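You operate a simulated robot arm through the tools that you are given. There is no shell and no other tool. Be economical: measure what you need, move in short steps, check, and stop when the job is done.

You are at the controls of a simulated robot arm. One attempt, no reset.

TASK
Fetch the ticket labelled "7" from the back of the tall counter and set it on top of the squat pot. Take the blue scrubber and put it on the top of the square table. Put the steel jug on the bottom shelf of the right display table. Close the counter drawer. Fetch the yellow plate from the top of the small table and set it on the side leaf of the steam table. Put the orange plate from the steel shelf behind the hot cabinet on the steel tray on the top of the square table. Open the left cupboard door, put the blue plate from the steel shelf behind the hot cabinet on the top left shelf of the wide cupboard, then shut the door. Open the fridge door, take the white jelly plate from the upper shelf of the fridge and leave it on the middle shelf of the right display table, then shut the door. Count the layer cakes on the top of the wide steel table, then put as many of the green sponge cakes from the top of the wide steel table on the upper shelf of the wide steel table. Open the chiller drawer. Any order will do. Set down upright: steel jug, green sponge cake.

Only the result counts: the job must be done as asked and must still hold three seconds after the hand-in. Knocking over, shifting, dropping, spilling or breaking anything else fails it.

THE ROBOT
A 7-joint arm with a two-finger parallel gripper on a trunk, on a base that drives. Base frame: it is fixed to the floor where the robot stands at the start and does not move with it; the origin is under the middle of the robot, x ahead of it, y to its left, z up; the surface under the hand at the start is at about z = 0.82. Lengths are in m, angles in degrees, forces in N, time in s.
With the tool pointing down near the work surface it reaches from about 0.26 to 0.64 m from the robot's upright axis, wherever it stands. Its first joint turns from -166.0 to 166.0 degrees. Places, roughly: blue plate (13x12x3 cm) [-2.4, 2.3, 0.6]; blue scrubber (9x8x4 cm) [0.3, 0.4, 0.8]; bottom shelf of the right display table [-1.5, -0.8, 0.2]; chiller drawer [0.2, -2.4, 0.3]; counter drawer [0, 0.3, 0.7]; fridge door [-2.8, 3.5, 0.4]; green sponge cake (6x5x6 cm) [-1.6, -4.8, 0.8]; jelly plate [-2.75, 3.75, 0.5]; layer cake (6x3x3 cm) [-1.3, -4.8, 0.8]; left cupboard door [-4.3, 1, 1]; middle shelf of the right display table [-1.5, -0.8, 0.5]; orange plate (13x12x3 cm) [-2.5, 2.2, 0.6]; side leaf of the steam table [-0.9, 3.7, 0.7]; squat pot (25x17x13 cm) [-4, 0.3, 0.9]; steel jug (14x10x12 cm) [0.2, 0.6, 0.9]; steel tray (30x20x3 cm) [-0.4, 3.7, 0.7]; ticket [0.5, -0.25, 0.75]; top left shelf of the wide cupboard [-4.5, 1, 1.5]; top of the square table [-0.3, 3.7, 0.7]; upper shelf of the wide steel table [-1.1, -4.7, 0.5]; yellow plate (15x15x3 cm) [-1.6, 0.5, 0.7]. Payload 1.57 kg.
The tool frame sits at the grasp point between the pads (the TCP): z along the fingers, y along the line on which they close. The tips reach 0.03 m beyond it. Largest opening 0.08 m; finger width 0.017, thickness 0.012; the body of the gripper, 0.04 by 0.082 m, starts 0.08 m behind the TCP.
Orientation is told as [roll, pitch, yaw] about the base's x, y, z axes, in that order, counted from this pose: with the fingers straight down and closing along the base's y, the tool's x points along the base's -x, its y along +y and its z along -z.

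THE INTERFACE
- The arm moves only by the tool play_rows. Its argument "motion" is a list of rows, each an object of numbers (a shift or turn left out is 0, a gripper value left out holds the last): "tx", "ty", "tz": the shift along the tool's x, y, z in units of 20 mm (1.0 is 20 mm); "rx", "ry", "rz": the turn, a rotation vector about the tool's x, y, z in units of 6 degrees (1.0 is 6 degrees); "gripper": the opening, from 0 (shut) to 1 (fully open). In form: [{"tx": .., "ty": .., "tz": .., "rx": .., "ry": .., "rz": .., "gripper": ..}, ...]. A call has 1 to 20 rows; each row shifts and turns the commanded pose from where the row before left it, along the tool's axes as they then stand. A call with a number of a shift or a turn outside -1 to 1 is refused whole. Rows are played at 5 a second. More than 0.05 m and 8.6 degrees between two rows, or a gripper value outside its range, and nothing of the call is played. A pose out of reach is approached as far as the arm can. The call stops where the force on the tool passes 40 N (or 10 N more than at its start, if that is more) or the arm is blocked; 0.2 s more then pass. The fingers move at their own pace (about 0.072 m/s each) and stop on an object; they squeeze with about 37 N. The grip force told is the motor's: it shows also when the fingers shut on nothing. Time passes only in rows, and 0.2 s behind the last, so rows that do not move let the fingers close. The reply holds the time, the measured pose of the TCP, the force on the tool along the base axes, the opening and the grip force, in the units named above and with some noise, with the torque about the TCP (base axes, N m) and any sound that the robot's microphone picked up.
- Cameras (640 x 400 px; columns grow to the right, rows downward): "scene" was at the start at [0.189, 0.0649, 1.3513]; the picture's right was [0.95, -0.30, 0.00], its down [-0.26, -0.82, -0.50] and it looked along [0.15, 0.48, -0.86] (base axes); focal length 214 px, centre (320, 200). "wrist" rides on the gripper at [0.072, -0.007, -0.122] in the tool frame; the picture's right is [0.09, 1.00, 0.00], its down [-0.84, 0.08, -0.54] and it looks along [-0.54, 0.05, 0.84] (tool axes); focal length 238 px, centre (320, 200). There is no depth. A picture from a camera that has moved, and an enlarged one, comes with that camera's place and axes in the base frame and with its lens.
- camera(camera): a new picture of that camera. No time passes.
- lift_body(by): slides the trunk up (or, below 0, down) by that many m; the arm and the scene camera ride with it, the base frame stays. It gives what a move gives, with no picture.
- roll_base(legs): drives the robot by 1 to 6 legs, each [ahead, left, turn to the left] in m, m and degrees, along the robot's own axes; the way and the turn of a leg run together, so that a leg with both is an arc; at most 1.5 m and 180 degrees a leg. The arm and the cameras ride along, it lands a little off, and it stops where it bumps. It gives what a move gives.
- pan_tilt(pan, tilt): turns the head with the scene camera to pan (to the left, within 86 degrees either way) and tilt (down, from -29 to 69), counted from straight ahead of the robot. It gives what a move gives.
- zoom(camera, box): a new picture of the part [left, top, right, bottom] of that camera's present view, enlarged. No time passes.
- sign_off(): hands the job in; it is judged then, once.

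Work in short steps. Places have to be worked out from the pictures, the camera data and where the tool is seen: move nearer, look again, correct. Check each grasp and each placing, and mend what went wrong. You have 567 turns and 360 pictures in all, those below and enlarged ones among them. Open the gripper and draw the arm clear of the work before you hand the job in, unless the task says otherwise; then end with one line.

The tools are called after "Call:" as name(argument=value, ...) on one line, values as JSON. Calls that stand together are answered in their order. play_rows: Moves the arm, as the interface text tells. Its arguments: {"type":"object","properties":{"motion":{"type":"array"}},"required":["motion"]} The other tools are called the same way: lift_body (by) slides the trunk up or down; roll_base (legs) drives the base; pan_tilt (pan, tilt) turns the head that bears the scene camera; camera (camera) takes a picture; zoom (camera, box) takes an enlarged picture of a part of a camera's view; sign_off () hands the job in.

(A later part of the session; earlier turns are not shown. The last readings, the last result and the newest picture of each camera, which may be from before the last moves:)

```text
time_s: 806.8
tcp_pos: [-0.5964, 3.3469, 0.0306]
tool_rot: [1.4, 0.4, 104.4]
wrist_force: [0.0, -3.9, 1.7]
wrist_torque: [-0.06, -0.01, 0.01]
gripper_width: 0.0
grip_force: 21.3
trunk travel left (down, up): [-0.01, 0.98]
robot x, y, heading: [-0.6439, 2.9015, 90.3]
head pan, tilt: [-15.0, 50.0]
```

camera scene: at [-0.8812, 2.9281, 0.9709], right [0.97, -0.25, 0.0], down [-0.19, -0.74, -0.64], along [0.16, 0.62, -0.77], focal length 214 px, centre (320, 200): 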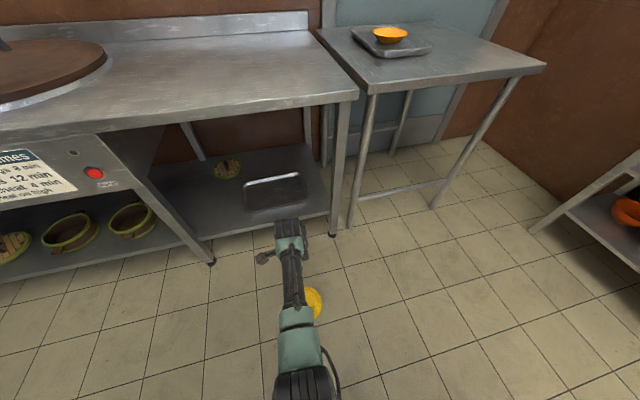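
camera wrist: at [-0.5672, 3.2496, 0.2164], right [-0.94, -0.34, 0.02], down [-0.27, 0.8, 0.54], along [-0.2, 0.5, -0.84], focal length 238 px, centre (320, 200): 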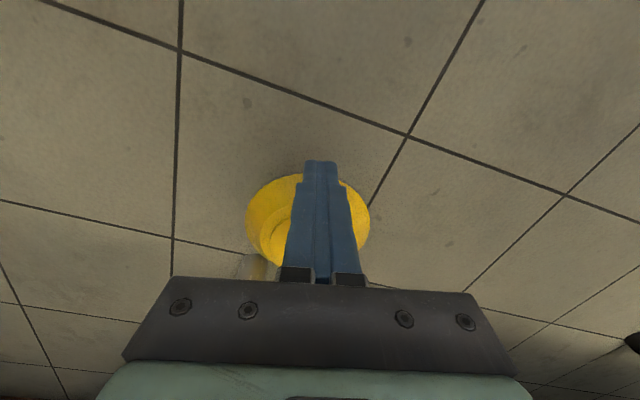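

Call:
play_rows(motion=[{"tx": -0.12}, {"tx": -0.12}, {}])

Call:
play_rows(motion=[{"tz": -0.15, "tx": -0.03}, {"tz": -0.2, "tx": -0.02}, {"tz": -0.2, "tx": -0.02}, {"tz": -0.2, "tx": -0.02}, {"tz": -0.2, "tx": -0.02}])

Call:
camera(camera="wrist")

```text
time_s: 807.6
tcp_pos: [-0.5984, 3.3485, 0.0303]
tool_rot: [1.5, 0.9, 104.4]
wrist_force: [3.3, -26.1, 14.3]
wrist_torque: [-0.6, -0.27, -0.12]
gripper_width: 0.0
grip_force: 21.1
trunk travel left (down, up): [-0.01, 0.98]
robot x, y, heading: [-0.6366, 2.8995, 90.5]
head pan, tilt: [-15.0, 50.0]
```

```text
time_s: 808.8
tcp_pos: [-0.5984, 3.3576, 0.0518]
tool_rot: [1.2, -0.1, 104.4]
wrist_force: [-0.6, -0.2, -1.0]
wrist_torque: [0.01, -0.04, 0.0]
gripper_width: 0.0001
grip_force: 21.4
trunk travel left (down, up): [-0.01, 0.98]
robot x, y, heading: [-0.6363, 2.902, 90.2]
head pan, tilt: [-15.0, 50.0]
```

```text
98 pictures are left
camera wrist: at [-0.5717, 3.2899, 0.1735], right [-0.94, -0.34, 0.02], down [-0.27, 0.79, 0.55], along [-0.2, 0.51, -0.84], focal length 238 px, centre (320, 200)
```

wrist: 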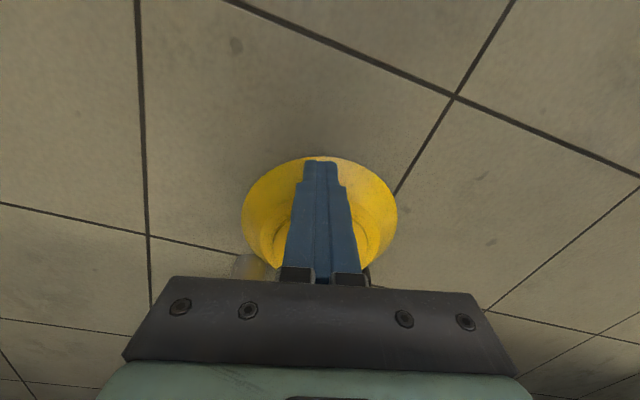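

Call:
play_rows(motion=[{"tx": 0.8}, {"tx": 0.8}, {"tz": 0.5}, {"tz": 0.4}, {}])

Call:
play_rows(motion=[{"tx": -0.4}, {"tx": -0.3}, {"tx": -0.2}, {"tx": -0.15}, {"tx": -0.1}, {"tx": -0.1}, {}])

```text
time_s: 810.0
tcp_pos: [-0.5907, 3.3228, 0.0328]
tool_rot: [1.3, 0.2, 104.2]
wrist_force: [-0.6, 0.2, 0.1]
wrist_torque: [0.01, 0.02, 0.0]
gripper_width: 0.0
grip_force: 21.5
trunk travel left (down, up): [-0.01, 0.98]
robot x, y, heading: [-0.6406, 2.899, 90.5]
head pan, tilt: [-15.0, 50.0]
```

```text
time_s: 811.6
tcp_pos: [-0.5984, 3.3471, 0.0335]
tool_rot: [1.3, 0.3, 104.3]
wrist_force: [-0.4, 0.5, -0.9]
wrist_torque: [-0.02, 0.01, 0.0]
gripper_width: 0.0
grip_force: 21.8
trunk travel left (down, up): [-0.01, 0.98]
robot x, y, heading: [-0.6404, 2.9015, 90.7]
head pan, tilt: [-15.0, 50.0]
```

Call:
play_rows(motion=[{"tz": 0.08}, {"tx": -0.1}, {"tx": -0.1}, {"tx": -0.08}, {}])

```text
time_s: 812.8
tcp_pos: [-0.5984, 3.3496, 0.0304]
tool_rot: [1.3, 0.8, 104.3]
wrist_force: [4.6, -20.9, 12.5]
wrist_torque: [-0.45, -0.2, -0.09]
gripper_width: 0.0
grip_force: 21.5
trunk travel left (down, up): [-0.01, 0.98]
robot x, y, heading: [-0.638, 2.9045, 90.5]
head pan, tilt: [-15.0, 50.0]
```

Call:
play_rows(motion=[{"tz": -0.06, "tx": -0.03}, {"tz": -0.06, "tx": -0.03}, {"tz": -0.06, "tx": -0.03}, {"tz": -0.06, "tx": -0.02}, {}])

```text
time_s: 814.0
tcp_pos: [-0.599, 3.3512, 0.0335]
tool_rot: [1.6, 1.1, 104.3]
wrist_force: [-2.6, -19.4, -5.3]
wrist_torque: [-0.59, 0.05, 0.02]
gripper_width: 0.0002
grip_force: 21.3
trunk travel left (down, up): [-0.01, 0.98]
robot x, y, heading: [-0.6387, 2.9008, 90.3]
head pan, tilt: [-15.0, 50.0]
```

Friction is engaged now (plate pulls down on the tool). Keep lifting slowly.

Call:
play_rows(motion=[{"tz": -0.08, "tx": -0.03}, {"tz": -0.08, "tx": -0.03}, {"tz": -0.08, "tx": -0.02}, {"tz": -0.1, "tx": -0.02}, {"tz": -0.1, "tx": -0.02}, {"tz": -0.1, "tx": -0.02}])

```text
time_s: 815.4
tcp_pos: [-0.5996, 3.358, 0.0462]
tool_rot: [1.3, 0.0, 104.4]
wrist_force: [0.0, -0.4, -0.1]
wrist_torque: [0.0, 0.01, -0.01]
gripper_width: 0.0002
grip_force: 21.2
trunk travel left (down, up): [-0.01, 0.98]
robot x, y, heading: [-0.6414, 2.9045, 90.3]
head pan, tilt: [-15.0, 50.0]
```

Friction limit is ~0.3, so more squeeze per lift is needed, as in the first success. Repeat with stronger forward press per step.

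Call:
play_rows(motion=[{"tx": 0.8}, {"tx": 0.7}, {"tz": 0.5}, {"tz": 0.22}, {}])

Call:
play_rows(motion=[{"tx": -0.5}, {"tx": -0.4}, {"tx": -0.25}, {"tx": -0.15}, {"tx": -0.12}, {"tx": -0.1}, {"tx": -0.08}, {}])

```text
time_s: 816.6
tcp_pos: [-0.5928, 3.3302, 0.0329]
tool_rot: [1.3, 0.2, 104.3]
wrist_force: [-0.8, -0.3, -0.7]
wrist_torque: [-0.01, -0.02, 0.0]
gripper_width: 0.0
grip_force: 21.3
trunk travel left (down, up): [-0.01, 0.98]
robot x, y, heading: [-0.6388, 2.9043, 90.2]
head pan, tilt: [-15.0, 50.0]
```

```text
time_s: 818.4
tcp_pos: [-0.5991, 3.3542, 0.0311]
tool_rot: [1.6, 1.2, 104.3]
wrist_force: [3.7, -28.3, 11.5]
wrist_torque: [-0.68, -0.27, -0.06]
gripper_width: 0.0
grip_force: 20.9
trunk travel left (down, up): [-0.01, 0.98]
robot x, y, heading: [-0.6397, 2.9053, 90.5]
head pan, tilt: [-15.0, 50.0]
```

Call:
play_rows(motion=[{"tz": -0.1, "tx": -0.04}, {"tz": -0.15, "tx": -0.04}, {"tz": -0.15, "tx": -0.04}, {"tz": -0.2, "tx": -0.05}, {"tz": -0.2, "tx": -0.05}])

```text
time_s: 819.6
tcp_pos: [-0.6019, 3.3655, 0.0494]
tool_rot: [1.3, 0.1, 104.4]
wrist_force: [0.4, 0.7, 0.2]
wrist_torque: [0.02, 0.0, -0.02]
gripper_width: 0.0001
grip_force: 21.3
trunk travel left (down, up): [-0.01, 0.98]
robot x, y, heading: [-0.6341, 2.8994, 90.5]
head pan, tilt: [-15.0, 50.0]
```

The first success pressed against the right (square-table) leg alone; the other leg's rubber foot probably holds the far rim wrongly. Shift the plate +x so it meets only the right leg.

Call:
play_rows(motion=[{"tz": -0.9, "tx": 0.3}, {"tz": -0.9}, {"tz": -0.9}, {"ty": 0.92, "tx": -0.4}, {"ty": 0.92, "tx": -0.4}, {"ty": 0.92, "tx": -0.4}, {"ty": 0.92, "tx": -0.4}, {"ty": 0.92, "tx": -0.3}, {"ty": 0.92, "tx": -0.3}, {"tz": 0.9}, {"tz": 0.9}, {"tz": 0.9}, {"tz": 0.7}, {}])

Call:
camera(camera="wrist")

```text
time_s: 822.6
tcp_pos: [-0.7174, 3.3744, 0.0371]
tool_rot: [1.4, 0.2, 104.5]
wrist_force: [-0.5, -0.1, 0.7]
wrist_torque: [-0.04, -0.04, -0.03]
gripper_width: 0.0
grip_force: 21.1
trunk travel left (down, up): [-0.01, 0.98]
robot x, y, heading: [-0.6397, 2.8994, 90.3]
head pan, tilt: [-15.0, 50.0]
```

```text
97 pictures are left
camera wrist: at [-0.6913, 3.3067, 0.1581], right [-0.94, -0.34, 0.02], down [-0.27, 0.8, 0.54], along [-0.2, 0.5, -0.84], focal length 238 px, centre (320, 200)
```

wrist: 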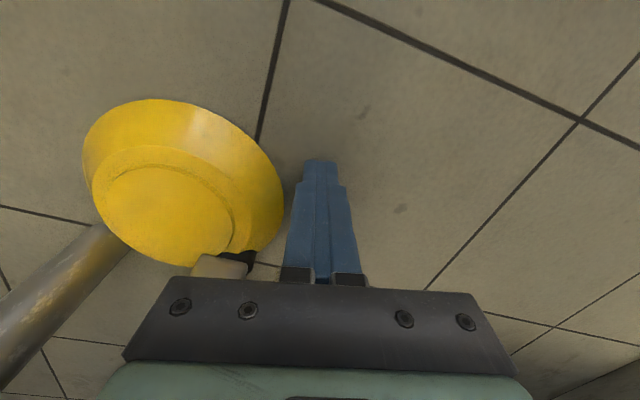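

Call:
play_rows(motion=[{"tz": -0.9}, {"tz": -0.9}, {"tz": -0.5}, {"ty": -0.9, "tx": -0.2}, {"ty": -0.9, "tx": -0.3}, {"ty": -0.9, "tx": -0.3}, {"ty": -0.9, "tx": -0.3}, {"ty": -0.9, "tx": -0.3}, {"tx": -0.3}, {"tz": 0.4}, {"tz": 0.2}, {"tz": 0.1}, {}])

Call:
play_rows(motion=[{"tz": 0.06}, {"tz": 0.06}, {}])

```text
time_s: 824.3
tcp_pos: [-0.648, 3.4097, 0.0765]
tool_rot: [1.7, 1.5, 104.7]
wrist_force: [-0.1, -0.1, -0.6]
wrist_torque: [-0.01, 0.01, -0.02]
gripper_width: 0.0001
grip_force: 21.1
trunk travel left (down, up): [-0.01, 0.98]
robot x, y, heading: [-0.6402, 2.8989, 90.4]
head pan, tilt: [-15.0, 50.0]
stopped in row 8: the force on the tool passed its limit at 70 N (the readings are from after the stop); the commanded pose is now the measured one
```

```text
time_s: 825.1
tcp_pos: [-0.6473, 3.409, 0.0734]
tool_rot: [1.7, 1.5, 104.8]
wrist_force: [-0.4, 0.5, 0.6]
wrist_torque: [0.01, 0.02, 0.03]
gripper_width: 0.0
grip_force: 21.5
trunk travel left (down, up): [-0.01, 0.98]
robot x, y, heading: [-0.6413, 2.9053, 90.3]
head pan, tilt: [-15.0, 50.0]
```

Call:
play_rows(motion=[{"tz": -0.3, "tx": 0.4}, {"ty": -0.8, "tx": 0.2}, {"ty": -0.7}, {}])

Call:
camera(camera="wrist")

```text
time_s: 826.1
tcp_pos: [-0.6144, 3.4063, 0.0787]
tool_rot: [1.7, 1.6, 104.9]
wrist_force: [0.7, 0.2, 0.4]
wrist_torque: [0.0, -0.02, 0.04]
gripper_width: 0.0001
grip_force: 21.5
trunk travel left (down, up): [-0.01, 0.98]
robot x, y, heading: [-0.6429, 2.9017, 90.6]
head pan, tilt: [-15.0, 50.0]
```

```text
96 pictures are left
camera wrist: at [-0.5876, 3.3415, 0.2021], right [-0.94, -0.34, 0.03], down [-0.28, 0.81, 0.52], along [-0.21, 0.48, -0.85], focal length 238 px, centre (320, 200)
```

wrist: 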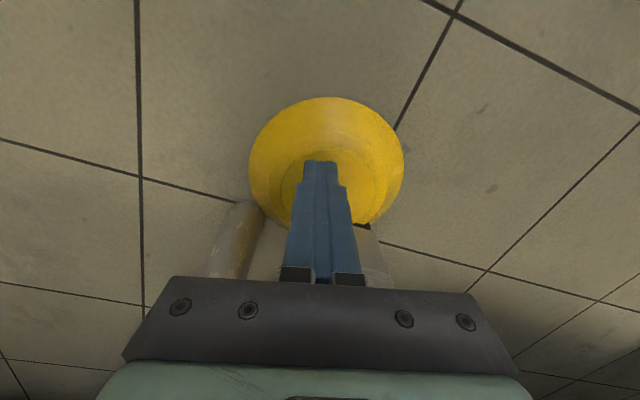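

Call:
play_rows(motion=[{"tz": 0.4}, {"tz": 0.3}, {"tz": 0.15}, {"tz": 0.1}, {}])

Call:
play_rows(motion=[{"tx": 0.5}, {"tx": 0.5}, {"tx": 0.4, "ty": -0.3}, {"tx": 0.4, "ty": -0.6}, {"tx": 0.3, "ty": -0.7}, {"tx": 0.2, "ty": -0.7}, {}])

Call:
camera(camera="wrist")

```text
time_s: 827.3
tcp_pos: [-0.6154, 3.4061, 0.0604]
tool_rot: [1.7, 1.3, 104.8]
wrist_force: [-0.2, -0.3, 0.8]
wrist_torque: [0.01, 0.0, 0.01]
gripper_width: 0.0
grip_force: 21.9
trunk travel left (down, up): [-0.01, 0.98]
robot x, y, heading: [-0.6365, 2.8983, 90.5]
head pan, tilt: [-15.0, 50.0]
```

```text
time_s: 828.9
tcp_pos: [-0.5588, 3.3724, 0.06]
tool_rot: [1.7, 1.5, 104.8]
wrist_force: [0.1, 0.7, -0.4]
wrist_torque: [0.0, 0.0, 0.03]
gripper_width: 0.0
grip_force: 21.0
trunk travel left (down, up): [-0.01, 0.98]
robot x, y, heading: [-0.6408, 2.8948, 90.8]
head pan, tilt: [-15.0, 50.0]
```

```text
95 pictures are left
camera wrist: at [-0.5311, 3.3082, 0.183], right [-0.94, -0.34, 0.03], down [-0.28, 0.81, 0.52], along [-0.21, 0.48, -0.85], focal length 238 px, centre (320, 200)
```

wrist: 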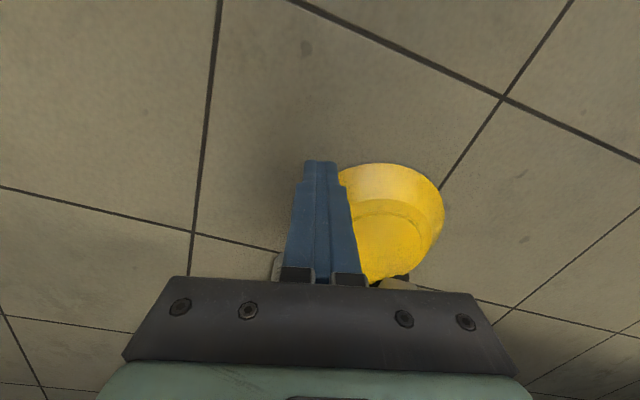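

Call:
play_rows(motion=[{"tz": -0.9}, {"tz": -0.9}, {"tz": -0.9}, {"ty": 0.98, "tx": -0.2}, {"ty": 0.98, "tx": -0.3}, {"ty": 0.98, "tx": -0.3}, {"ty": 0.98, "tx": -0.4}, {"ty": 0.98, "tx": -0.4}, {"ty": 0.98, "tx": -0.4}, {"ty": 0.98, "tx": -0.4}, {"ty": 0.98, "tx": -0.4}, {"tz": 0.9}, {"tz": 0.9}, {"tz": 0.9}, {"tz": 0.9}, {"tz": 0.4}, {}])

Call:
play_rows(motion=[{"ty": -0.7, "tx": 0.2}, {"ty": -0.7, "tx": 0.2}, {"ty": -0.6, "tx": 0.2}, {"ty": -0.6, "tx": 0.15}, {"ty": -0.6, "tx": 0.15}, {}])

Call:
camera(camera="wrist")

```text
time_s: 832.5
tcp_pos: [-0.7262, 3.3867, 0.0361]
tool_rot: [1.6, 1.5, 105.0]
wrist_force: [0.5, -0.7, -0.2]
wrist_torque: [-0.03, 0.0, -0.05]
gripper_width: 0.0
grip_force: 21.1
trunk travel left (down, up): [-0.01, 0.98]
robot x, y, heading: [-0.6421, 2.896, 90.1]
head pan, tilt: [-15.0, 50.0]
```

```text
time_s: 833.5
tcp_pos: [-0.6838, 3.3803, 0.0375]
tool_rot: [2.8, 2.0, 105.4]
wrist_force: [-6.5, -9.4, 17.0]
wrist_torque: [-0.13, 0.06, -0.01]
gripper_width: 0.0002
grip_force: 21.1
trunk travel left (down, up): [-0.01, 0.98]
robot x, y, heading: [-0.6384, 2.9023, 90.6]
head pan, tilt: [-15.0, 50.0]
stopped in row 4: the force on the tool passed its limit at 46 N (the readings are from after the stop); the commanded pose is now the measured one
```

```text
94 pictures are left
camera wrist: at [-0.6543, 3.3184, 0.1601], right [-0.94, -0.35, 0.05], down [-0.28, 0.81, 0.51], along [-0.22, 0.47, -0.86], focal length 238 px, centre (320, 200)
```

wrist: 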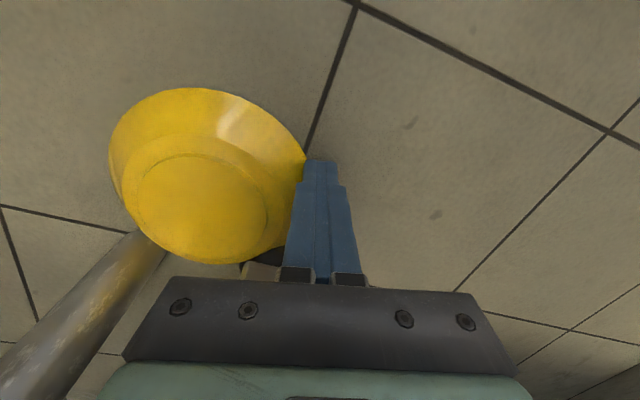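

Call:
play_rows(motion=[{"ty": 0.5, "tz": -0.5}, {"tz": -0.9}, {"tz": -0.9}, {"ty": -0.9, "tx": 0.1}, {"ty": -0.9, "tx": 0.1}, {"ty": -0.9, "tx": 0.1}, {"ty": -0.9}, {"ty": -0.4}, {}])

Call:
camera(camera="wrist")

```text
time_s: 835.5
tcp_pos: [-0.6127, 3.3954, 0.0792]
tool_rot: [2.6, 2.0, 105.3]
wrist_force: [-0.8, -0.5, 0.6]
wrist_torque: [0.0, 0.02, -0.03]
gripper_width: 0.0001
grip_force: 21.6
trunk travel left (down, up): [-0.01, 0.98]
robot x, y, heading: [-0.6369, 2.9027, 90.8]
head pan, tilt: [-15.0, 50.0]
```

```text
93 pictures are left
camera wrist: at [-0.5828, 3.3326, 0.202], right [-0.94, -0.35, 0.05], down [-0.28, 0.81, 0.52], along [-0.22, 0.47, -0.86], focal length 238 px, centre (320, 200)
```

wrist: 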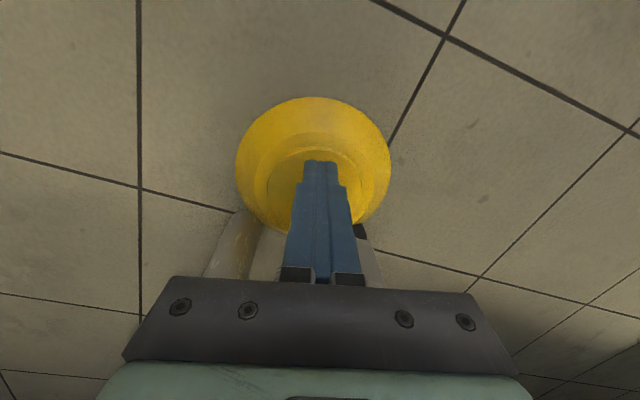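

Call:
play_rows(motion=[{"tz": 0.5}, {"tz": 0.3}, {"tz": 0.12}, {"tz": 0.1}, {"tz": 0.08}, {}])

Call:
play_rows(motion=[{"tx": 0.3, "tz": 0.03}, {"tx": 0.4}, {"tx": 0.4, "ty": -0.3}, {"tx": 0.4, "ty": -0.4}, {"tx": 0.4, "ty": -0.4}, {"tx": 0.3, "ty": -0.4}, {}])

Call:
camera(camera="wrist")

```text
time_s: 836.8
tcp_pos: [-0.6133, 3.3945, 0.0607]
tool_rot: [2.8, 2.0, 105.2]
wrist_force: [-0.6, -9.3, 21.5]
wrist_torque: [-0.16, -0.02, -0.05]
gripper_width: 0.0
grip_force: 21.3
trunk travel left (down, up): [-0.01, 0.98]
robot x, y, heading: [-0.6387, 2.8995, 90.4]
head pan, tilt: [-15.0, 50.0]
stopped in row 6: the force on the tool passed its limit at 42 N (the readings are from after the stop); the commanded pose is now the measured one
```

```text
time_s: 838.4
tcp_pos: [-0.5722, 3.3621, 0.06]
tool_rot: [2.7, 1.7, 105.4]
wrist_force: [-11.1, 3.0, 28.4]
wrist_torque: [0.28, 0.32, 0.11]
gripper_width: 0.0
grip_force: 21.0
trunk travel left (down, up): [-0.01, 0.98]
robot x, y, heading: [-0.6376, 2.8983, 90.6]
head pan, tilt: [-15.0, 50.0]
```

```text
92 pictures are left
camera wrist: at [-0.5434, 3.2989, 0.183], right [-0.94, -0.35, 0.05], down [-0.28, 0.81, 0.52], along [-0.22, 0.47, -0.85], focal length 238 px, centre (320, 200)
```

wrist: 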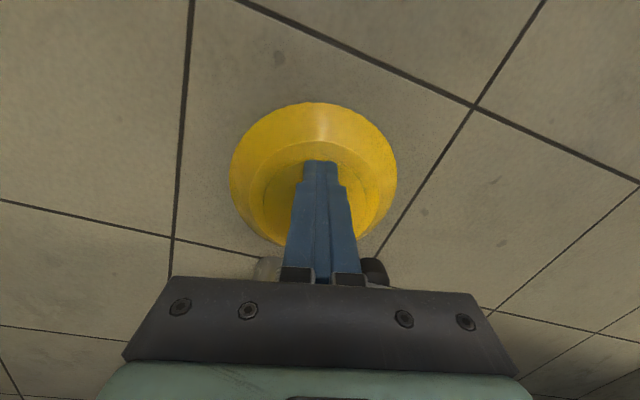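

Pressing ~25 N drags the plate reliably; it is now centred before the right leg (≈[-0.577,3.378]). Go behind its near rim and squeeze it against that leg.

Call:
play_rows(motion=[{"tz": -0.9}, {"tx": 0.9, "tz": -0.4}, {"tx": 0.9}, {"tx": 0.9}, {"tx": 0.9}, {"tx": 0.6}, {"tz": 0.8}, {"tz": 0.8}, {"tz": 0.8}, {"tz": 0.25}, {}])

Call:
camera(camera="wrist")

```text
time_s: 840.8
tcp_pos: [-0.551, 3.2781, 0.0332]
tool_rot: [2.7, 2.2, 105.3]
wrist_force: [0.6, 0.2, 0.0]
wrist_torque: [-0.04, 0.0, 0.0]
gripper_width: 0.0001
grip_force: 21.5
trunk travel left (down, up): [-0.01, 0.98]
robot x, y, heading: [-0.6399, 2.8971, 90.6]
head pan, tilt: [-15.0, 50.0]
```

```text
91 pictures are left
camera wrist: at [-0.5215, 3.2152, 0.1568], right [-0.94, -0.35, 0.05], down [-0.28, 0.81, 0.51], along [-0.22, 0.47, -0.86], focal length 238 px, centre (320, 200)
```

wrist: 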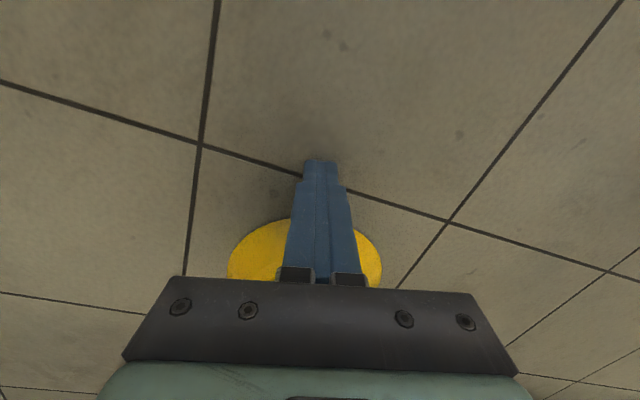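

Call:
play_rows(motion=[{"rx": 0.25, "ry": -0.92, "ty": -0.3}, {"tx": -0.5}, {"tx": -0.5}, {"tx": -0.3}, {}])

Call:
play_rows(motion=[{"tz": 0.06}, {"tx": -0.3}, {"tx": -0.3}, {"tx": -0.3}, {"tx": -0.25}, {"tx": -0.25}, {"tx": -0.2}, {"tx": -0.2}])

```text
time_s: 842.0
tcp_pos: [-0.5527, 3.3044, 0.0329]
tool_rot: [1.3, -3.3, 105.1]
wrist_force: [-0.4, 0.2, -0.4]
wrist_torque: [0.0, 0.03, 0.03]
gripper_width: 0.0
grip_force: 21.2
trunk travel left (down, up): [-0.01, 0.98]
robot x, y, heading: [-0.6393, 2.9018, 90.5]
head pan, tilt: [-15.0, 50.0]
```

```text
time_s: 844.0
tcp_pos: [-0.5591, 3.3337, 0.0356]
tool_rot: [1.5, -2.4, 105.1]
wrist_force: [-0.3, -8.8, 15.3]
wrist_torque: [-0.15, 0.04, -0.01]
gripper_width: 0.0002
grip_force: 21.6
trunk travel left (down, up): [-0.01, 0.98]
robot x, y, heading: [-0.6414, 2.8995, 90.6]
head pan, tilt: [-15.0, 50.0]
stopped in row 8: the force on the tool passed its limit at 41 N (the readings are from after the stop); the commanded pose is now the measured one
```

Forward lean makes it ride up the wall; restore the slight backward lean used in the success and retry.

Call:
play_rows(motion=[{"tx": 0.6, "tz": -0.3}, {"tx": 0.5, "rx": -0.25, "ry": 0.92}, {"tz": 0.25}, {"tz": 0.15}, {}])

Call:
play_rows(motion=[{"tx": -0.4}, {"tx": -0.3}, {"tx": -0.2}, {"tx": -0.2}, {"tx": -0.15}, {}])

```text
time_s: 845.1
tcp_pos: [-0.5533, 3.311, 0.0313]
tool_rot: [2.9, 3.0, 105.1]
wrist_force: [0.6, -0.4, 1.0]
wrist_torque: [-0.02, 0.03, -0.03]
gripper_width: 0.0
grip_force: 21.7
trunk travel left (down, up): [-0.01, 0.98]
robot x, y, heading: [-0.643, 2.8987, 90.6]
head pan, tilt: [-15.0, 50.0]
```

```text
time_s: 845.9
tcp_pos: [-0.5582, 3.321, 0.03]
tool_rot: [3.1, 4.0, 105.1]
wrist_force: [-0.1, -5.9, 15.6]
wrist_torque: [-0.06, -0.08, -0.01]
gripper_width: 0.0
grip_force: 21.4
trunk travel left (down, up): [-0.01, 0.98]
robot x, y, heading: [-0.6367, 2.9012, 90.6]
head pan, tilt: [-15.0, 50.0]
stopped in row 3: the force on the tool passed its limit at 46 N (the readings are from after the stop); the commanded pose is now the measured one
```

Call:
play_rows(motion=[{"tz": -0.12}, {"tx": -0.2}, {"tx": -0.2}, {"tx": -0.15}, {"tx": -0.15}, {}])

```text
time_s: 847.3
tcp_pos: [-0.5606, 3.3335, 0.0309]
tool_rot: [3.1, 4.3, 105.1]
wrist_force: [5.1, -18.1, 17.1]
wrist_torque: [-0.43, -0.21, -0.13]
gripper_width: 0.0
grip_force: 21.2
trunk travel left (down, up): [-0.01, 0.98]
robot x, y, heading: [-0.6403, 2.8979, 90.3]
head pan, tilt: [-15.0, 50.0]
```

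Call:
play_rows(motion=[{"tz": -0.1, "tx": -0.1}, {"tz": -0.15, "tx": -0.1}, {"tz": -0.15, "tx": -0.08}, {"tz": -0.15, "tx": -0.06}])

Call:
camera(camera="wrist")

```text
time_s: 848.3
tcp_pos: [-0.5646, 3.335, 0.0367]
tool_rot: [3.9, 5.3, 105.2]
wrist_force: [1.7, -32.0, 1.1]
wrist_torque: [-0.9, -0.08, -0.08]
gripper_width: 0.0002
grip_force: 21.2
trunk travel left (down, up): [-0.01, 0.98]
robot x, y, heading: [-0.6377, 2.9009, 90.6]
head pan, tilt: [-15.0, 50.0]
```

```text
90 pictures are left
camera wrist: at [-0.5344, 3.2794, 0.1642], right [-0.94, -0.34, 0.07], down [-0.27, 0.84, 0.47], along [-0.22, 0.42, -0.88], focal length 238 px, centre (320, 200)
```

wrist: 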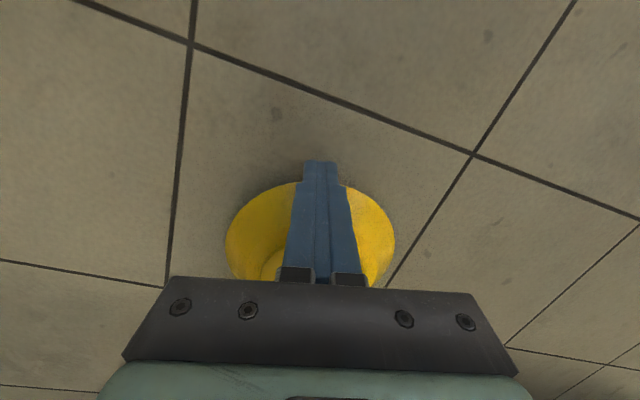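

Signature matches the earlier success (Fy −32, Fz ≈ 1). Continue lifting with the trunk.

Call:
lift_body(by=0.015)

Call:
lift_body(by=0.015)

```text
time_s: 849.0
tcp_pos: [-0.5641, 3.3368, 0.0545]
tool_rot: [3.6, 5.0, 105.2]
wrist_force: [1.7, -31.3, 4.8]
wrist_torque: [-0.85, -0.12, -0.08]
gripper_width: 0.0001
grip_force: 21.4
trunk travel left (down, up): [-0.025, 0.965]
robot x, y, heading: [-0.6364, 2.9005, 90.7]
head pan, tilt: [-15.0, 50.0]
```

```text
time_s: 849.6
tcp_pos: [-0.5639, 3.3405, 0.0708]
tool_rot: [3.6, 4.4, 105.1]
wrist_force: [2.2, -24.5, 7.0]
wrist_torque: [-0.59, -0.09, -0.09]
gripper_width: 0.0001
grip_force: 21.1
trunk travel left (down, up): [-0.04, 0.95]
robot x, y, heading: [-0.642, 2.9017, 90.5]
head pan, tilt: [-15.0, 50.0]
```

Call:
play_rows(motion=[{"tx": -0.08}])

Call:
lift_body(by=0.012)

Call:
play_rows(motion=[{"tx": -0.12}])

Call:
lift_body(by=0.012)

Call:
camera(camera="wrist")

```text
time_s: 850.0
tcp_pos: [-0.563, 3.3396, 0.0695]
tool_rot: [3.6, 4.8, 105.0]
wrist_force: [3.1, -27.0, 8.1]
wrist_torque: [-0.68, 0.0, -0.11]
gripper_width: 0.0001
grip_force: 21.2
trunk travel left (down, up): [-0.04, 0.95]
robot x, y, heading: [-0.6423, 2.9045, 90.2]
head pan, tilt: [-15.0, 50.0]
```

```text
time_s: 850.6
tcp_pos: [-0.5632, 3.345, 0.0821]
tool_rot: [3.2, 4.1, 105.1]
wrist_force: [0.7, -16.3, 6.5]
wrist_torque: [-0.39, 0.0, -0.05]
gripper_width: 0.0
grip_force: 21.4
trunk travel left (down, up): [-0.052, 0.938]
robot x, y, heading: [-0.6393, 2.9031, 90.4]
head pan, tilt: [-15.0, 50.0]
```

```text
time_s: 851.0
tcp_pos: [-0.5653, 3.3444, 0.0824]
tool_rot: [3.3, 4.5, 105.0]
wrist_force: [1.7, -21.6, 8.7]
wrist_torque: [-0.55, -0.07, -0.09]
gripper_width: 0.0
grip_force: 20.8
trunk travel left (down, up): [-0.052, 0.938]
robot x, y, heading: [-0.6361, 2.9006, 90.3]
head pan, tilt: [-15.0, 50.0]
```

```text
time_s: 851.6
tcp_pos: [-0.5634, 3.3499, 0.0969]
tool_rot: [3.0, 3.6, 105.1]
wrist_force: [-0.4, -0.2, -0.1]
wrist_torque: [-0.02, -0.01, 0.02]
gripper_width: 0.0001
grip_force: 21.4
trunk travel left (down, up): [-0.064, 0.926]
robot x, y, heading: [-0.635, 2.8997, 90.5]
head pan, tilt: [-15.0, 50.0]
```

```text
89 pictures are left
camera wrist: at [-0.5349, 3.2909, 0.2213], right [-0.94, -0.34, 0.06], down [-0.27, 0.83, 0.49], along [-0.22, 0.45, -0.87], focal length 238 px, centre (320, 200)
```

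wrist: 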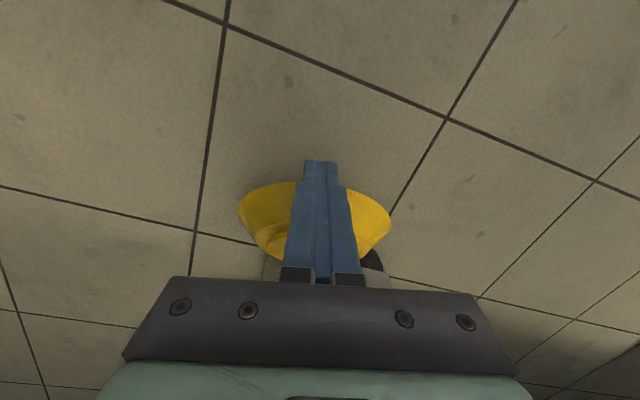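

Force vanished but the plate still looks raised. Check with the scene camera.

Call:
zoom(camera="scene", box=[260, 150, 420, 270])

```text
3.33 times, centred on (340, 210) of scene
camera zoom: at [-0.6232, 3.1456, 0.8278], right [0.97, -0.25, 0.0], down [-0.19, -0.74, -0.64], along [0.16, 0.62, -0.77], focal length 715 px, centre (253, 167)
```

zoom: 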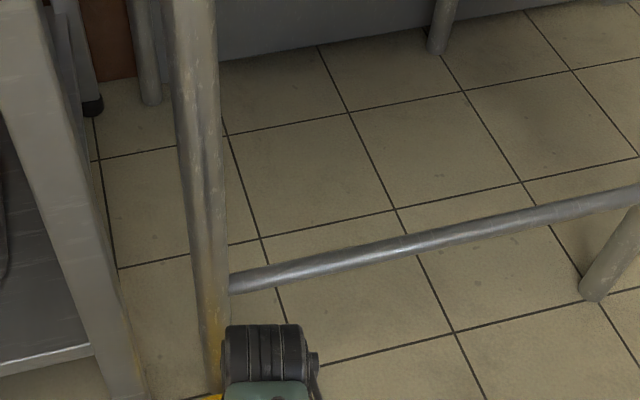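

Call:
zoom(camera="scene", box=[230, 240, 390, 360])

```text
3.33 times, centred on (310, 300) of scene
camera zoom: at [-0.6232, 3.1456, 0.8278], right [0.97, -0.25, 0.0], down [-0.19, -0.74, -0.64], along [0.16, 0.62, -0.77], focal length 715 px, centre (353, -133)
```

zoom: 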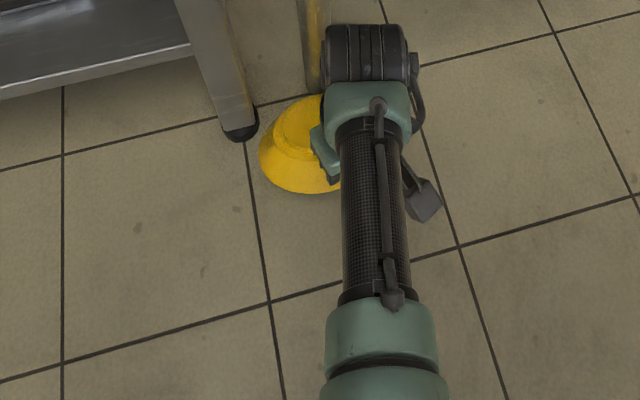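

Call:
play_rows(motion=[{"tx": 0.5}, {"tx": 0.9}, {"tx": 0.9}, {}])

Call:
camera(camera="wrist")

```text
time_s: 852.6
tcp_pos: [-0.5511, 3.302, 0.0979]
tool_rot: [3.2, 3.9, 105.0]
wrist_force: [-0.5, 0.2, -0.9]
wrist_torque: [0.01, 0.0, 0.03]
gripper_width: 0.0002
grip_force: 21.3
trunk travel left (down, up): [-0.064, 0.926]
robot x, y, heading: [-0.6395, 2.8983, 90.4]
head pan, tilt: [-15.0, 50.0]
```

```text
86 pictures are left
camera wrist: at [-0.5227, 3.2443, 0.2237], right [-0.94, -0.34, 0.06], down [-0.27, 0.83, 0.49], along [-0.22, 0.44, -0.87], focal length 238 px, centre (320, 200)
```

wrist: 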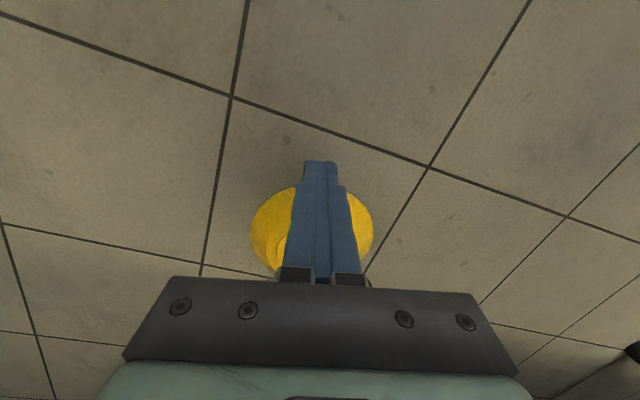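

It was finger-held. Repeat and carry the motion further this time.

Call:
lift_body(by=-0.054)

Call:
play_rows(motion=[{"tx": 0.5, "tz": 0.3}, {"tz": 0.25}, {"tz": 0.08}, {}])

Call:
play_rows(motion=[{"tx": -0.5}, {"tx": -0.4}, {"tx": -0.3}, {"tx": -0.2}, {"tx": -0.2}, {"tx": -0.15}, {"tx": -0.15}, {}])

```text
time_s: 853.5
tcp_pos: [-0.5511, 3.3024, 0.0442]
tool_rot: [3.2, 4.0, 105.0]
wrist_force: [-0.4, 0.1, 1.0]
wrist_torque: [-0.01, 0.01, 0.0]
gripper_width: 0.0
grip_force: 21.8
trunk travel left (down, up): [-0.01, 0.98]
robot x, y, heading: [-0.6381, 2.9002, 90.7]
head pan, tilt: [-15.0, 50.0]
```

```text
time_s: 854.5
tcp_pos: [-0.5501, 3.2931, 0.0321]
tool_rot: [3.3, 3.9, 104.9]
wrist_force: [-0.7, -0.3, 0.1]
wrist_torque: [-0.01, -0.01, 0.03]
gripper_width: 0.0003
grip_force: 20.9
trunk travel left (down, up): [-0.01, 0.98]
robot x, y, heading: [-0.6374, 2.8976, 90.5]
head pan, tilt: [-15.0, 50.0]
```

```text
time_s: 855.3
tcp_pos: [-0.5519, 3.3062, 0.0314]
tool_rot: [3.4, 5.1, 104.9]
wrist_force: [-0.6, -5.9, 15.8]
wrist_torque: [-0.1, -0.08, -0.04]
gripper_width: 0.0
grip_force: 21.3
trunk travel left (down, up): [-0.01, 0.98]
robot x, y, heading: [-0.6379, 2.9009, 90.6]
head pan, tilt: [-15.0, 50.0]
stopped in row 3: the force on the tool passed its limit at 49 N (the readings are from after the stop); the commanded pose is now the measured one
```

Call:
play_rows(motion=[{"tz": -0.12}, {"tx": -0.4, "tz": -0.035}, {"tx": -0.3, "tz": -0.027}, {"tx": -0.3, "tz": -0.027}, {"tx": -0.2, "tz": -0.018}, {}])

```text
time_s: 856.7
tcp_pos: [-0.5613, 3.3301, 0.0326]
tool_rot: [3.5, 5.1, 104.8]
wrist_force: [0.7, -0.7, -0.4]
wrist_torque: [0.03, 0.02, 0.01]
gripper_width: 0.0
grip_force: 21.5
trunk travel left (down, up): [-0.01, 0.98]
robot x, y, heading: [-0.6402, 2.9011, 90.2]
head pan, tilt: [-15.0, 50.0]
```

Call:
play_rows(motion=[{"tx": -0.15, "tz": 0.03}, {"tx": -0.15, "tz": -0.01}, {"tx": -0.15, "tz": -0.01}, {}])

```text
time_s: 857.7
tcp_pos: [-0.5612, 3.3338, 0.0303]
tool_rot: [3.7, 5.8, 104.7]
wrist_force: [6.9, -25.9, 21.1]
wrist_torque: [-0.58, -0.41, -0.12]
gripper_width: 0.0002
grip_force: 21.2
trunk travel left (down, up): [-0.01, 0.98]
robot x, y, heading: [-0.6403, 2.9031, 90.5]
head pan, tilt: [-15.0, 50.0]
```

Call:
play_rows(motion=[{"tz": -0.1, "tx": -0.07}, {"tz": -0.15, "tx": -0.07}, {"tz": -0.15, "tx": -0.06}, {"tz": -0.15, "tx": -0.05}])

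Call:
lift_body(by=0.015)

Call:
lift_body(by=0.012)

```text
time_s: 858.7
tcp_pos: [-0.5642, 3.3353, 0.0374]
tool_rot: [4.2, 6.6, 104.9]
wrist_force: [1.0, -32.8, 1.0]
wrist_torque: [-0.98, 0.02, 0.05]
gripper_width: 0.0
grip_force: 21.4
trunk travel left (down, up): [-0.01, 0.98]
robot x, y, heading: [-0.6409, 2.8975, 90.7]
head pan, tilt: [-15.0, 50.0]
```

```text
time_s: 859.3
tcp_pos: [-0.5647, 3.3372, 0.054]
tool_rot: [4.1, 6.3, 105.0]
wrist_force: [0.2, -32.2, 4.3]
wrist_torque: [-0.9, 0.17, 0.07]
gripper_width: 0.0
grip_force: 21.2
trunk travel left (down, up): [-0.025, 0.965]
robot x, y, heading: [-0.6401, 2.8991, 90.2]
head pan, tilt: [-15.0, 50.0]
```

```text
time_s: 859.9
tcp_pos: [-0.5649, 3.3401, 0.0671]
tool_rot: [4.0, 6.0, 104.8]
wrist_force: [0.9, -27.7, 7.9]
wrist_torque: [-0.73, 0.24, 0.04]
gripper_width: 0.0
grip_force: 21.4
trunk travel left (down, up): [-0.037, 0.953]
robot x, y, heading: [-0.6378, 2.8989, 90.6]
head pan, tilt: [-15.0, 50.0]
```

Call:
play_rows(motion=[{"tx": -0.15, "tz": -0.02}])

Call:
lift_body(by=0.01)

Call:
play_rows(motion=[{"tx": -0.2, "tz": -0.02}])

Call:
lift_body(by=0.01)

Call:
play_rows(motion=[{"tx": -0.25, "tz": -0.03}])

Call:
lift_body(by=0.01)

```text
time_s: 860.3
tcp_pos: [-0.5651, 3.3396, 0.0655]
tool_rot: [4.0, 6.3, 104.7]
wrist_force: [2.4, -33.3, 7.4]
wrist_torque: [-0.95, 0.19, 0.05]
gripper_width: 0.0002
grip_force: 21.6
trunk travel left (down, up): [-0.037, 0.953]
robot x, y, heading: [-0.6388, 2.8972, 90.3]
head pan, tilt: [-15.0, 50.0]
```

```text
time_s: 860.9
tcp_pos: [-0.565, 3.3433, 0.078]
tool_rot: [3.9, 5.9, 104.8]
wrist_force: [0.3, -27.5, 9.0]
wrist_torque: [-0.75, 0.35, 0.03]
gripper_width: 0.0002
grip_force: 20.4
trunk travel left (down, up): [-0.047, 0.943]
robot x, y, heading: [-0.6374, 2.9009, 90.5]
head pan, tilt: [-15.0, 50.0]
```

```text
time_s: 861.5
tcp_pos: [-0.5657, 3.342, 0.0755]
tool_rot: [4.1, 6.7, 104.8]
wrist_force: [0.2, -2.3, 0.9]
wrist_torque: [-0.11, 0.0, 0.0]
gripper_width: 0.0
grip_force: 21.3
trunk travel left (down, up): [-0.047, 0.943]
robot x, y, heading: [-0.6371, 2.8989, 90.2]
head pan, tilt: [-15.0, 50.0]
stopped in row 1: the force on the tool passed its limit at 40 N (the readings are from after the stop); the commanded pose is now the measured one
```

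```text
time_s: 862.0
tcp_pos: [-0.5655, 3.344, 0.0865]
tool_rot: [4.1, 6.5, 104.8]
wrist_force: [0.1, 0.3, 0.6]
wrist_torque: [-0.01, 0.02, 0.01]
gripper_width: 0.0
grip_force: 21.1
trunk travel left (down, up): [-0.057, 0.933]
robot x, y, heading: [-0.6386, 2.8994, 90.4]
head pan, tilt: [-15.0, 50.0]
```

```text
time_s: 862.4
tcp_pos: [-0.5678, 3.3487, 0.087]
tool_rot: [4.1, 6.6, 104.8]
wrist_force: [-0.5, -0.5, 0.8]
wrist_torque: [0.01, 0.0, 0.03]
gripper_width: 0.0
grip_force: 21.5
trunk travel left (down, up): [-0.057, 0.933]
robot x, y, heading: [-0.6419, 2.9001, 90.3]
head pan, tilt: [-15.0, 50.0]
```

```text
time_s: 863.0
tcp_pos: [-0.5668, 3.3478, 0.0965]
tool_rot: [4.2, 6.5, 104.8]
wrist_force: [0.8, -0.2, 0.0]
wrist_torque: [0.02, -0.01, -0.01]
gripper_width: 0.0001
grip_force: 21.0
trunk travel left (down, up): [-0.067, 0.923]
robot x, y, heading: [-0.6366, 2.9, 90.6]
head pan, tilt: [-15.0, 50.0]
```

Call:
camera(camera="wrist")

```text
85 pictures are left
camera wrist: at [-0.5377, 3.2959, 0.2247], right [-0.94, -0.33, 0.08], down [-0.27, 0.85, 0.45], along [-0.22, 0.4, -0.89], focal length 238 px, centre (320, 200)
```

wrist: 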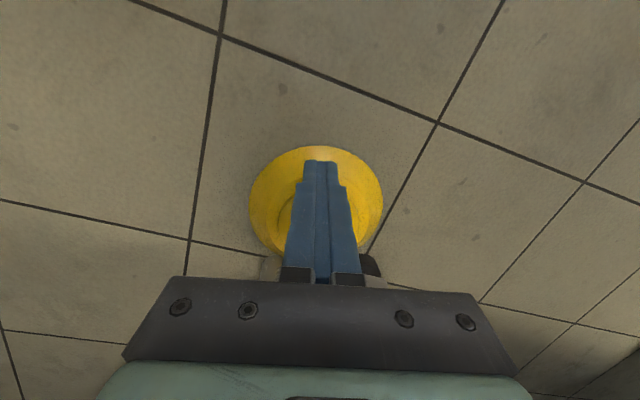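

Dropped. I'll park this problem, finish the other tasks, then return. First the fridge door: raise, reorient the tool, and drive over.

Call:
lift_body(by=0.35)

Call:
play_rows(motion=[{"rz": 1}, {"rz": 1}, {"rz": 1}, {"rz": 1}, {"rz": 1}, {"rz": 1}, {"rz": 1}, {"rz": 1}, {"rz": 1}, {"rz": 1}, {"rz": 1}, {"rz": 1}, {"rz": 1}, {"rz": 1}, {"rz": 1}, {"rz": 1}, {"rz": 1}, {"rz": 0.5}])

Call:
play_rows(motion=[{"rx": -0.9, "ty": -0.5}, {"rx": -0.9, "ty": -0.5}, {"rx": -0.9, "ty": -0.5}, {"rx": -0.9, "ty": -0.5}, {"rx": -0.9}, {"rx": -0.9}, {"rx": -0.9}, {}])

Call:
roll_base(legs=[[-0.25, 0, 0], [0, 1.2, 0], [-0.1, 1.0, 0]])

Call:
pan_tilt(pan=10, tilt=35)

Call:
camera(camera="scene")

```text
time_s: 866.4
tcp_pos: [-0.5669, 3.348, 0.447]
tool_rot: [4.1, 6.5, 104.8]
wrist_force: [-0.5, 0.1, -0.2]
wrist_torque: [-0.02, -0.05, -0.03]
gripper_width: 0.0
grip_force: 20.5
trunk travel left (down, up): [-0.417, 0.573]
robot x, y, heading: [-0.6373, 2.9032, 90.6]
head pan, tilt: [-15.0, 50.0]
```

```text
time_s: 870.2
tcp_pos: [-0.5672, 3.3487, 0.4469]
tool_rot: [-7.4, 2.3, -0.7]
wrist_force: [0.2, 0.8, -0.8]
wrist_torque: [-0.01, -0.01, -0.02]
gripper_width: 0.0002
grip_force: 21.5
trunk travel left (down, up): [-0.417, 0.573]
robot x, y, heading: [-0.6386, 2.9017, 90.3]
head pan, tilt: [-15.0, 50.0]
```

```text
time_s: 872.0
tcp_pos: [-0.5675, 3.3075, 0.4462]
tool_rot: [30.5, 2.2, -0.5]
wrist_force: [-0.2, -0.2, 0.5]
wrist_torque: [0.01, 0.01, 0.03]
gripper_width: 0.0
grip_force: 21.3
trunk travel left (down, up): [-0.417, 0.573]
robot x, y, heading: [-0.643, 2.9024, 90.5]
head pan, tilt: [-15.0, 50.0]
```

```text
time_s: 877.2
tcp_pos: [-1.2403, 3.1242, 0.4327]
tool_rot: [28.6, 3.0, -1.8]
wrist_force: [0.6, -0.1, -0.2]
wrist_torque: [0.0, 0.04, 0.03]
gripper_width: 0.0001
grip_force: 21.4
trunk travel left (down, up): [-0.417, 0.573]
robot x, y, heading: [-1.3235, 2.711, 89.3]
head pan, tilt: [-15.0, 50.0]
stopped in leg 2: the robot was blocked; the commanded pose is now the measured one
```

```text
time_s: 878.1
tcp_pos: [-1.2433, 3.1208, 0.4295]
tool_rot: [28.1, 3.0, -1.6]
wrist_force: [0.3, 0.2, 1.0]
wrist_torque: [0.01, 0.03, -0.03]
gripper_width: 0.0
grip_force: 21.2
trunk travel left (down, up): [-0.417, 0.573]
robot x, y, heading: [-1.3246, 2.7044, 89.5]
head pan, tilt: [10.0, 35.0]
```

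```text
84 pictures are left
camera scene: at [-1.3258, 2.9996, 1.1916], right [0.99, 0.17, -0.02], down [0.08, -0.6, -0.8], along [-0.14, 0.79, -0.6], focal length 214 px, centre (320, 200)
```

scene: 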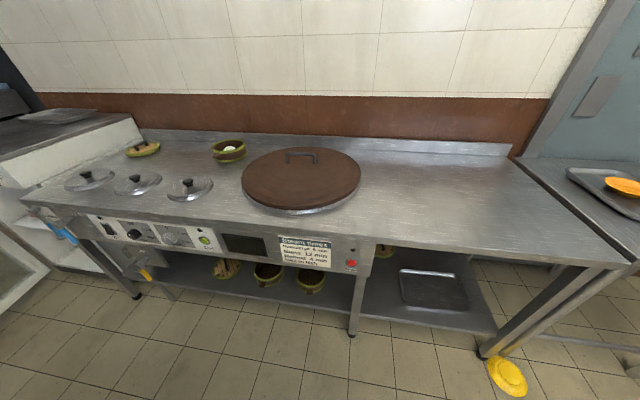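

The base touched the hot cabinet's corner. Ease off, and go along the corridor centre.

Call:
roll_base(legs=[[0.02, -0.12, 0], [0.22, 0, 0], [0, 1.2, 0]])

Call:
roll_base(legs=[[0, 0.45, 0], [-0.42, 0, 0.5]])

Call:
camera(camera="scene")

```text
time_s: 886.3
tcp_pos: [-2.3337, 3.3548, 0.4456]
tool_rot: [30.4, 2.1, -0.7]
wrist_force: [0.0, -0.1, 0.3]
wrist_torque: [-0.02, -0.01, -0.01]
gripper_width: 0.0
grip_force: 21.2
trunk travel left (down, up): [-0.417, 0.573]
robot x, y, heading: [-2.4072, 2.9455, 90.2]
head pan, tilt: [10.0, 35.0]
```

```text
time_s: 891.2
tcp_pos: [-2.7785, 2.9299, 0.4463]
tool_rot: [30.4, 2.2, 0.1]
wrist_force: [0.2, 0.2, 0.1]
wrist_torque: [0.02, 0.03, -0.01]
gripper_width: 0.0
grip_force: 21.5
trunk travel left (down, up): [-0.417, 0.573]
robot x, y, heading: [-2.847, 2.5209, 91.1]
head pan, tilt: [10.0, 35.0]
```

```text
83 pictures are left
camera scene: at [-2.8674, 2.7775, 1.2027], right [0.98, 0.19, 0.0], down [0.11, -0.56, -0.82], along [-0.16, 0.8, -0.57], focal length 214 px, centre (320, 200)
```

scene: 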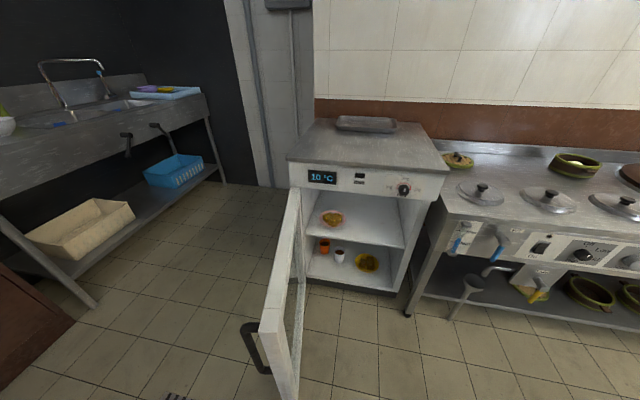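

Call:
lift_body(by=0.15)

Call:
roll_base(legs=[[0, 0.5, 0], [0.17, 0, 0]])

Call:
camera(camera="scene")

```text
time_s: 893.0
tcp_pos: [-2.7779, 2.9303, 0.5966]
tool_rot: [30.4, 2.2, 0.0]
wrist_force: [0.6, 0.0, 0.0]
wrist_torque: [0.0, -0.01, -0.04]
gripper_width: 0.0002
grip_force: 21.5
trunk travel left (down, up): [-0.567, 0.423]
robot x, y, heading: [-2.8459, 2.5179, 91.2]
head pan, tilt: [10.0, 35.0]
```

```text
time_s: 894.9
tcp_pos: [-3.0395, 2.9187, 0.5935]
tool_rot: [29.7, 1.9, -0.5]
wrist_force: [0.3, -2.4, 2.6]
wrist_torque: [-0.02, 0.01, 0.04]
gripper_width: 0.0001
grip_force: 21.1
trunk travel left (down, up): [-0.567, 0.423]
robot x, y, heading: [-3.1119, 2.5152, 91.2]
head pan, tilt: [10.0, 35.0]
stopped in leg 1: the force on the tool passed its limit at 43 N (the readings are from after the stop); the commanded pose is now the measured one
```

```text
82 pictures are left
camera scene: at [-3.1339, 2.7718, 1.3526], right [0.98, 0.19, 0.0], down [0.11, -0.56, -0.82], along [-0.16, 0.8, -0.57], focal length 214 px, centre (320, 200)
```

scene: 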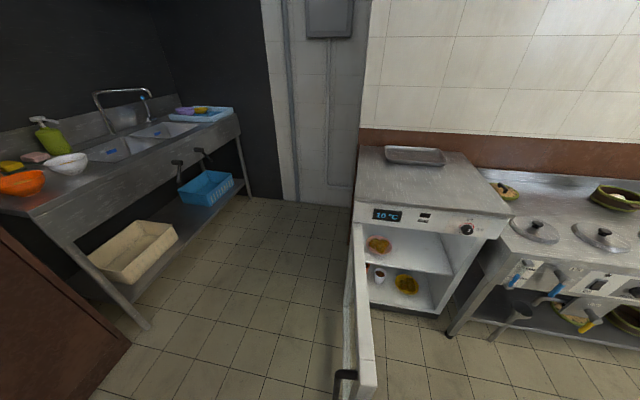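

The fingertips touched the door end. Back off and go around it.

Call:
roll_base(legs=[[-0.15, -0.03, 0], [0, 0.38, 0], [0.3, 0, -1]])

Call:
camera(camera="scene")

```text
time_s: 899.9
tcp_pos: [-3.3809, 3.0624, 0.5929]
tool_rot: [29.6, 2.1, -1.6]
wrist_force: [0.5, -0.3, -0.3]
wrist_torque: [0.02, 0.0, -0.02]
gripper_width: 0.0
grip_force: 21.2
trunk travel left (down, up): [-0.567, 0.423]
robot x, y, heading: [-3.4603, 2.6582, 90.0]
head pan, tilt: [10.0, 35.0]
```

```text
81 pictures are left
camera scene: at [-3.4776, 2.917, 1.3525], right [0.98, 0.17, 0.0], down [0.1, -0.57, -0.82], along [-0.14, 0.81, -0.57], focal length 214 px, centre (320, 200)
```

scene: 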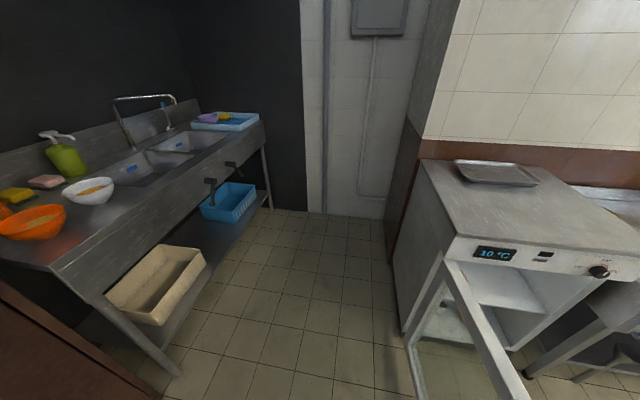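

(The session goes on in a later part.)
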